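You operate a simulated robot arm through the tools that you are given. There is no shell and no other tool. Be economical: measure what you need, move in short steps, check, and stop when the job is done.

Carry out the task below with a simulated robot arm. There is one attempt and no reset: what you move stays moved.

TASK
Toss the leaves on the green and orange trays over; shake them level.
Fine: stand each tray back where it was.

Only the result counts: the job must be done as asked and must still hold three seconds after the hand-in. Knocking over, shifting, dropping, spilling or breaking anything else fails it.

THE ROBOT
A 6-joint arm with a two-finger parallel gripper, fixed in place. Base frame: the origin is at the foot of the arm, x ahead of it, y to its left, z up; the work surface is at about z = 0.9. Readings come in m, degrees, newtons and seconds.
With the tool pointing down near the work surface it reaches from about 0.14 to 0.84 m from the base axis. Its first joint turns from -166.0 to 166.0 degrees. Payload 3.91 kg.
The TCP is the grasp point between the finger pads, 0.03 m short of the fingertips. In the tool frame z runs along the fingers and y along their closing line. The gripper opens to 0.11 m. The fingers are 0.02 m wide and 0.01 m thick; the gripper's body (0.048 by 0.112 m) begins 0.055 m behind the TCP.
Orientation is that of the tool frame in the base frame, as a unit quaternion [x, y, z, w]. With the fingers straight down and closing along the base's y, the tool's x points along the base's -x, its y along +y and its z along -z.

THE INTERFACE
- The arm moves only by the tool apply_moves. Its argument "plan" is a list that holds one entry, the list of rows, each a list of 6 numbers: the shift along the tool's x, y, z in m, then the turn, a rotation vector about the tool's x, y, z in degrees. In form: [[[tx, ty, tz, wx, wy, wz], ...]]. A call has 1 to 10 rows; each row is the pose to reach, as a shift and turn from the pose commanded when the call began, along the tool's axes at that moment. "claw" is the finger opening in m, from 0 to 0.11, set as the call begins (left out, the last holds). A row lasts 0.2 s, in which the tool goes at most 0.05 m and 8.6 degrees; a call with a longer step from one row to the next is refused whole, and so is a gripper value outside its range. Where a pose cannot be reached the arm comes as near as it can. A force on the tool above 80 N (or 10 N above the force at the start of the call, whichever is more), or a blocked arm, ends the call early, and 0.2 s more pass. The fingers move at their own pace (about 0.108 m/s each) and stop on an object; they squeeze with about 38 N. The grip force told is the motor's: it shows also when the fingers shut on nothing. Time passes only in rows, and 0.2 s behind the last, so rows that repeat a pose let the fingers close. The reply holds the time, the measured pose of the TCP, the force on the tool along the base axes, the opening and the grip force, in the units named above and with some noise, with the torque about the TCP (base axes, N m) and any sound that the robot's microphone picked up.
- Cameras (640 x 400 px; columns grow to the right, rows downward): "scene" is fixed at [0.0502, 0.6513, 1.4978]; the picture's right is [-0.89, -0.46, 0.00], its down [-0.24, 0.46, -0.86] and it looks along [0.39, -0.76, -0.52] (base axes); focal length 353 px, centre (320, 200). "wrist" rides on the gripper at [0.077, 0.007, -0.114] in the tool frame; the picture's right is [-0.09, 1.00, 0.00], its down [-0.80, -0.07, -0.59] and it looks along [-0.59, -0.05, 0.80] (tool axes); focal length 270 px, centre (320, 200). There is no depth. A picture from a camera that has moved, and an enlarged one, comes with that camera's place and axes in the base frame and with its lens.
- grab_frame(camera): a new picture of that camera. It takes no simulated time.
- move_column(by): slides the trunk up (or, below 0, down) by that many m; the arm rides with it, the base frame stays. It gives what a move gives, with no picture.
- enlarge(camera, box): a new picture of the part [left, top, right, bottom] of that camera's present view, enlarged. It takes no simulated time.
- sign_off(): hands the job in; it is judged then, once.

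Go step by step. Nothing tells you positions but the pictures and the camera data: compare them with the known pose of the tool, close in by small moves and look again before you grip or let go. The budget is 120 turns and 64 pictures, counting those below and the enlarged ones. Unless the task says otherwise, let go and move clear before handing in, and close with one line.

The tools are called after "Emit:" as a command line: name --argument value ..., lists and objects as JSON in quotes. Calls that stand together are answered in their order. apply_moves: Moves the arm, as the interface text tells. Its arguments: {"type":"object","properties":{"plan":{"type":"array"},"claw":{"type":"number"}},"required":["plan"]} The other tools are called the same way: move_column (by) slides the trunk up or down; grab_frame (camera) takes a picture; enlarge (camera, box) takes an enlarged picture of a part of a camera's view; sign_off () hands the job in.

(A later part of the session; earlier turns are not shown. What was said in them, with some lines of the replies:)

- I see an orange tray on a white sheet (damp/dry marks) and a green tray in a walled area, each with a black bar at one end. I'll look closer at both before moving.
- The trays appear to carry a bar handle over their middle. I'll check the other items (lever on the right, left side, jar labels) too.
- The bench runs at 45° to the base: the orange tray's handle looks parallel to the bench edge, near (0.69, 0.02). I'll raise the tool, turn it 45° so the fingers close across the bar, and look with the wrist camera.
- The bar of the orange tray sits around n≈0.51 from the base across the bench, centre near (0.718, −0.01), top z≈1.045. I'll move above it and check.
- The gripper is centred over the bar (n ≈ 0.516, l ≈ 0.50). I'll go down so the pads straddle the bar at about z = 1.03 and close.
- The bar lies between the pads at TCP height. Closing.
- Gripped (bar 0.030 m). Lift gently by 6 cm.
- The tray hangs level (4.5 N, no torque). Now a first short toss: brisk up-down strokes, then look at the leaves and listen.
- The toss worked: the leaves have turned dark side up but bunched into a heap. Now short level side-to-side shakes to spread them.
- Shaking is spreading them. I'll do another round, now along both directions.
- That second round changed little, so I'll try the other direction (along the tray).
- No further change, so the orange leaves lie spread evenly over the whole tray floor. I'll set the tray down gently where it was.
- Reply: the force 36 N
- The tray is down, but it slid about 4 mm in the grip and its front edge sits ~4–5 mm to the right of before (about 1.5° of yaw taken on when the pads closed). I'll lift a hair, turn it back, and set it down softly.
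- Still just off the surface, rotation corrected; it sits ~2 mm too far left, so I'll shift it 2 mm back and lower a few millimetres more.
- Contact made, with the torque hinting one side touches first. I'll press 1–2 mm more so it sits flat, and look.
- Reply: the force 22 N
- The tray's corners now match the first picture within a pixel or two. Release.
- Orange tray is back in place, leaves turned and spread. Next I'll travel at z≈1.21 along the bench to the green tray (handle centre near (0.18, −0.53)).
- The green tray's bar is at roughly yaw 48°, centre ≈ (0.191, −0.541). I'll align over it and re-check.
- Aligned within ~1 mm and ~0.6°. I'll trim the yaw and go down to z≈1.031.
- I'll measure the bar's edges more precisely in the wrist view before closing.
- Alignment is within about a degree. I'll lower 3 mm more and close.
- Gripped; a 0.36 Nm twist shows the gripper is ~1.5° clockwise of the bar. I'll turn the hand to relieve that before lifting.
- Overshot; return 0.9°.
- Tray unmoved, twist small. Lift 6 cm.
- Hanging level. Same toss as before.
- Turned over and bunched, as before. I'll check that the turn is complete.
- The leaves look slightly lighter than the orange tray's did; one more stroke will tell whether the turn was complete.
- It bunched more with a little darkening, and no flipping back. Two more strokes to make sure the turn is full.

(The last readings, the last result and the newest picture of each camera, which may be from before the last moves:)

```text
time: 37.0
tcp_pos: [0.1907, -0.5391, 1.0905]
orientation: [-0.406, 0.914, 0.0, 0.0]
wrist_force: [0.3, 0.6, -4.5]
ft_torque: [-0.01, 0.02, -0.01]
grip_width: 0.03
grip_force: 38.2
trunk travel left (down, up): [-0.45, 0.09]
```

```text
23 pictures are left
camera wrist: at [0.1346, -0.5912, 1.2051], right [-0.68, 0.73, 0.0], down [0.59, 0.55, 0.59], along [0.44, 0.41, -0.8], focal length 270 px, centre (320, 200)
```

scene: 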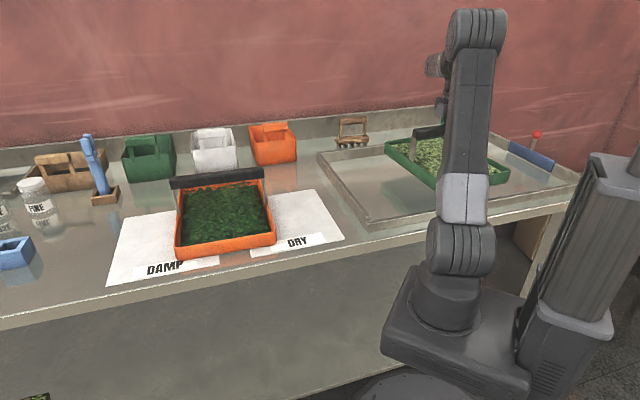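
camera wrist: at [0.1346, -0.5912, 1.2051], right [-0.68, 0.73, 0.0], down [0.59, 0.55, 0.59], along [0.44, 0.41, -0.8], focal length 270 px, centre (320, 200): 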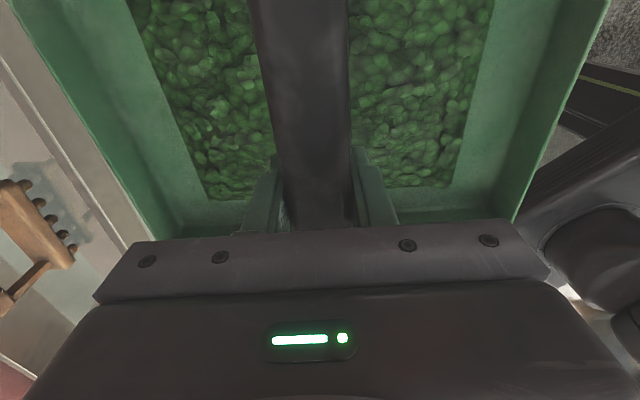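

The colour no longer changes — fully turned. Now the level shaking.

Emit:
apply_moves --plan '[[[0.02, 0, 0, 0, 0, 0], [-0.02, 0, 0, 0, 0, 0], [0.02, 0, 0, 0, 0, 0], [-0.02, 0, 0, 0, 0, 0], [0.02, 0, 0, 0, 0, 0], [-0.02, 0, 0, 0, 0, 0], [0.02, 0, 0, 0, 0, 0], [-0.02, 0, 0, 0, 0, 0], [0, 0, 0, 0, 0, 0], [0, 0, 0, 0, 0, 0]]]'

Emit:
grab_frame --camera "wrist"

Emit:
apply_moves --plan '[[[0, 0.02, 0, 0, 0, 0], [0, -0.02, 0, 0, 0, 0], [0, 0.02, 0, 0, 0, 0], [0, -0.02, 0, 0, 0, 0], [0.02, 0, 0, 0, 0, 0], [-0.02, 0, 0, 0, 0, 0], [0.02, 0, 0, 0, 0, 0], [-0.02, 0, 0, 0, 0, 0], [0, 0, 0, 0, 0, 0], [0, 0, 0, 0, 0, 0]]]'

Emit:
grab_frame --camera "wrist"

```text
time: 39.2
tcp_pos: [0.1917, -0.5403, 1.0913]
orientation: [-0.407, 0.914, 0.0, 0.001]
wrist_force: [-0.5, -0.7, -4.5]
ft_torque: [-0.02, -0.05, -0.03]
grip_width: 0.0298
grip_force: 38.3
trunk travel left (down, up): [-0.45, 0.09]
```

```text
22 pictures are left
camera wrist: at [0.1341, -0.5935, 1.2062], right [-0.68, 0.73, 0.0], down [0.59, 0.55, 0.6], along [0.44, 0.41, -0.8], focal length 270 px, centre (320, 200)
```

wrist: 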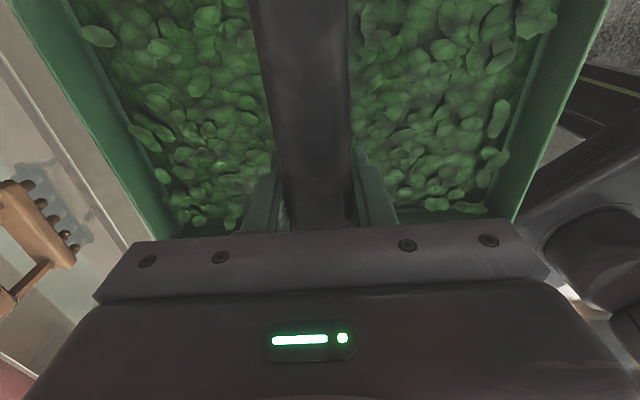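

```text
time: 41.4
tcp_pos: [0.1919, -0.5397, 1.089]
orientation: [-0.407, 0.913, 0.001, 0.001]
wrist_force: [-0.8, 0.2, -5.7]
ft_torque: [0.02, -0.01, -0.02]
grip_width: 0.03
grip_force: 38.2
trunk travel left (down, up): [-0.45, 0.09]
```

```text
21 pictures are left
camera wrist: at [0.1351, -0.5919, 1.2034], right [-0.68, 0.73, 0.0], down [0.59, 0.55, 0.6], along [0.44, 0.41, -0.8], focal length 270 px, centre (320, 200)
```

wrist: 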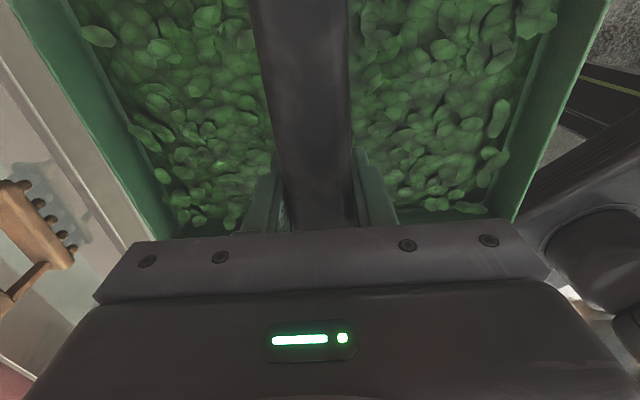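

Levelled and no longer changing. Lower to just above the surface and compare with the reference picture.

Emit:
apply_moves --plan '[[[0, 0, 0.01, 0, 0, 0], [0, 0, 0.025, 0, 0, 0], [0, 0, 0.038, 0, 0, 0], [0, 0, 0.045, 0, 0, 0], [0, 0, 0.05, 0, 0, 0], [0, 0, 0.052, 0, 0, 0], [0, 0, 0.052, 0, 0, 0]]]'

Emit:
enlarge --camera "scene" --box '[360, 90, 520, 215]'

```text
time: 43.0
tcp_pos: [0.1921, -0.5413, 1.0361]
orientation: [-0.407, 0.914, 0.0, 0.0]
wrist_force: [-0.2, 0.0, -5.4]
ft_torque: [0.01, 0.02, -0.01]
grip_width: 0.0298
grip_force: 38.0
trunk travel left (down, up): [-0.45, 0.09]
```

```text
3.20 times, centred on (440, 152) of scene
camera zoom: at [0.0502, 0.6513, 1.4978], right [-0.89, -0.46, 0.0], down [-0.24, 0.46, -0.86], along [0.39, -0.76, -0.52], focal length 1130 px, centre (-64, 352)
```

zoom: 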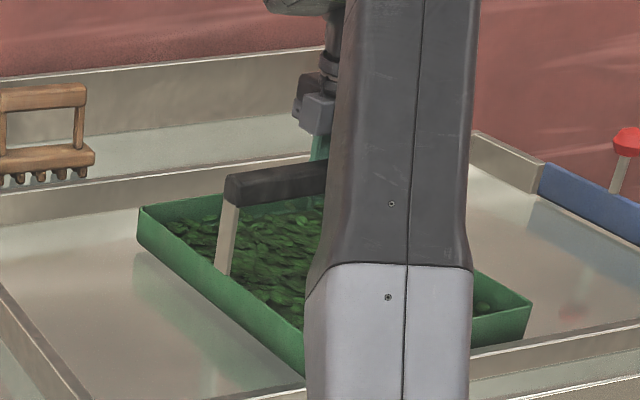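

Laterally it matches within ~1–2 mm, about 6 mm up. Creep down.

Emit:
apply_moves --plan '[[[0, 0, 0.001, 0, 0, 0], [0, 0, 0.002, 0, 0, 0], [0, 0, 0.003, 0, 0, 0], [0, 0, 0.003, 0, 0, 0]]]'

```text
time: 44.0
tcp_pos: [0.1904, -0.5404, 1.0344]
orientation: [-0.406, 0.914, -0.001, 0.0]
wrist_force: [0.6, 0.0, -5.2]
ft_torque: [-0.01, -0.02, 0.0]
grip_width: 0.0298
grip_force: 37.8
trunk travel left (down, up): [-0.45, 0.09]
```

Emit:
apply_moves --plan '[[[0, 0, 0.001, 0, 0, 0], [0, 0, 0.002, 0, 0, 0], [0, 0, 0.003, 0, 0, 0], [0, 0, 0.003, 0, 0, 0]]]'

Emit:
enlarge --camera "scene" --box '[360, 90, 520, 215]'

```text
time: 45.0
tcp_pos: [0.1919, -0.5404, 1.0314]
orientation: [-0.407, 0.913, 0.0, 0.0]
wrist_force: [-0.6, 0.0, -5.1]
ft_torque: [0.02, 0.01, -0.04]
grip_width: 0.0296
grip_force: 38.1
trunk travel left (down, up): [-0.45, 0.09]
```

```text
3.20 times, centred on (440, 152) of scene
camera zoom: at [0.0502, 0.6513, 1.4978], right [-0.89, -0.46, 0.0], down [-0.24, 0.46, -0.86], along [0.39, -0.76, -0.52], focal length 1130 px, centre (-64, 352)
```

zoom: 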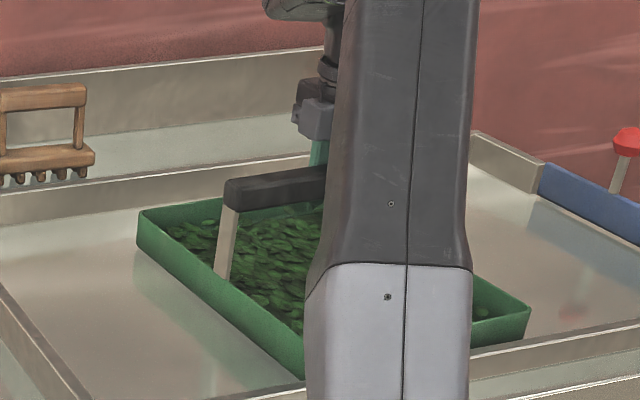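

Nearly down and matching. Two more millimetres.

Emit:
apply_moves --plan '[[[0, 0, 0.001, 0, 0, 0], [0, 0, 0.002, 0, 0, 0], [0, 0, 0.002, 0, 0, 0]]]'

```text
time: 45.8
tcp_pos: [0.1908, -0.5415, 1.03]
orientation: [-0.407, 0.913, 0.0, 0.0]
wrist_force: [-1.1, -0.6, -2.9]
ft_torque: [-0.28, 0.1, -0.02]
grip_width: 0.0298
grip_force: 37.6
trunk travel left (down, up): [-0.45, 0.09]
```

Touching. One more millimetre to seat it, then release.

Emit:
apply_moves --plan '[[[0, 0, 0.0007, 0, 0, 0], [0, 0, 0.0015, 0, 0, 0], [0, 0, 0.0015, 0, 0, 0]]]'

Emit:
enlarge --camera "scene" --box '[360, 90, 520, 215]'

```text
time: 46.6
tcp_pos: [0.1918, -0.5408, 1.0286]
orientation: [-0.406, 0.914, -0.001, -0.001]
wrist_force: [2.2, -2.7, 14.1]
ft_torque: [1.27, -0.24, -0.15]
grip_width: 0.0302
grip_force: 38.0
trunk travel left (down, up): [-0.45, 0.09]
```

```text
3.20 times, centred on (440, 152) of scene
camera zoom: at [0.0502, 0.6513, 1.4978], right [-0.89, -0.46, 0.0], down [-0.24, 0.46, -0.86], along [0.39, -0.76, -0.52], focal length 1130 px, centre (-64, 352)
```

zoom: 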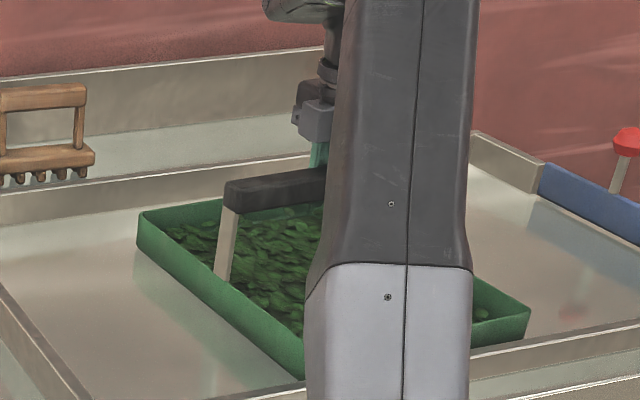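

The tray matches the reference picture. Release and rise clear.

Emit:
apply_moves --plan '[[[0, 0, 0, 0, 0, 0], [0, 0, 0, 0, 0, 0], [0, 0, 0, 0, 0, 0], [0, 0, 0, 0, 0, 0]]]' --claw 0.1

Emit:
apply_moves --plan '[[[0, 0, -0.03, 0, 0, 0], [0, 0, -0.07, 0, 0, 0], [0, 0, -0.11, 0, 0, 0], [0, 0, -0.15, 0, 0, 0], [0, 0, -0.18, 0, 0, 0], [0, 0, -0.18, 0, 0, 0]]]'

Emit:
apply_moves --plan '[[[-0.03, 0, 0, 0, 0, 0], [-0.075, 0, 0, 0, 0, 0], [-0.12, 0, 0, 0, 0, 0], [-0.165, 0, 0, 0, 0, 0], [-0.21, 0, 0, 0, 0, 0], [-0.25, 0, 0, 0, 0, 0], [-0.28, 0, 0, 0, 0, 0], [-0.28, 0, 0, 0, 0, 0]]]'

Emit:
grab_frame --camera "scene"

Emit:
enlarge --camera "scene" --box '[360, 90, 520, 215]'

```text
time: 47.6
tcp_pos: [0.1912, -0.5394, 1.0277]
orientation: [-0.406, 0.914, 0.0, 0.001]
wrist_force: [-0.9, -0.2, -0.9]
ft_torque: [0.0, -0.01, -0.02]
grip_width: 0.1
grip_force: 0.1
trunk travel left (down, up): [-0.45, 0.09]
```

```text
time: 49.0
tcp_pos: [0.1911, -0.5398, 1.2062]
orientation: [-0.407, 0.913, -0.001, 0.0]
wrist_force: [0.2, -0.6, -0.1]
ft_torque: [0.02, 0.02, -0.04]
grip_width: 0.0997
grip_force: 0.0
trunk travel left (down, up): [-0.45, 0.09]
```

```text
time: 50.8
tcp_pos: [0.3804, -0.3306, 1.2078]
orientation: [-0.407, 0.914, 0.0, 0.0]
wrist_force: [-0.2, -0.7, -0.3]
ft_torque: [0.04, -0.02, 0.01]
grip_width: 0.1
grip_force: 0.0
trunk travel left (down, up): [-0.45, 0.09]
```

```text
17 pictures are left
```

scene: 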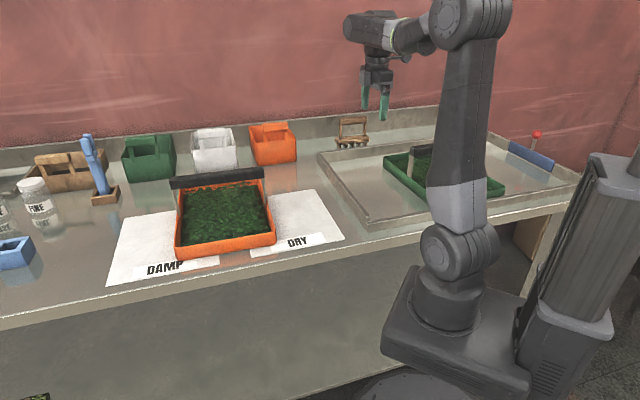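

```text
3.20 times, centred on (440, 152) of scene
camera zoom: at [0.0502, 0.6513, 1.4978], right [-0.89, -0.46, 0.0], down [-0.24, 0.46, -0.86], along [0.39, -0.76, -0.52], focal length 1130 px, centre (-64, 352)
```

zoom: 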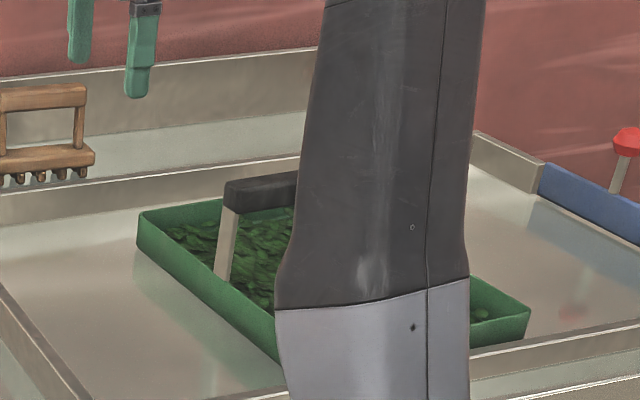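

Both trays are back in place with the leaves turned and level, nothing else has moved, and the arm is clear; handing in.

Emit:
sign_off

```text
The job is handed in.
```

I tossed the leaves on the orange and green trays over, shook them level, and set each tray back to within about 2 mm of its starting place, judging by the pictures; nothing spilled or moved that I could see.
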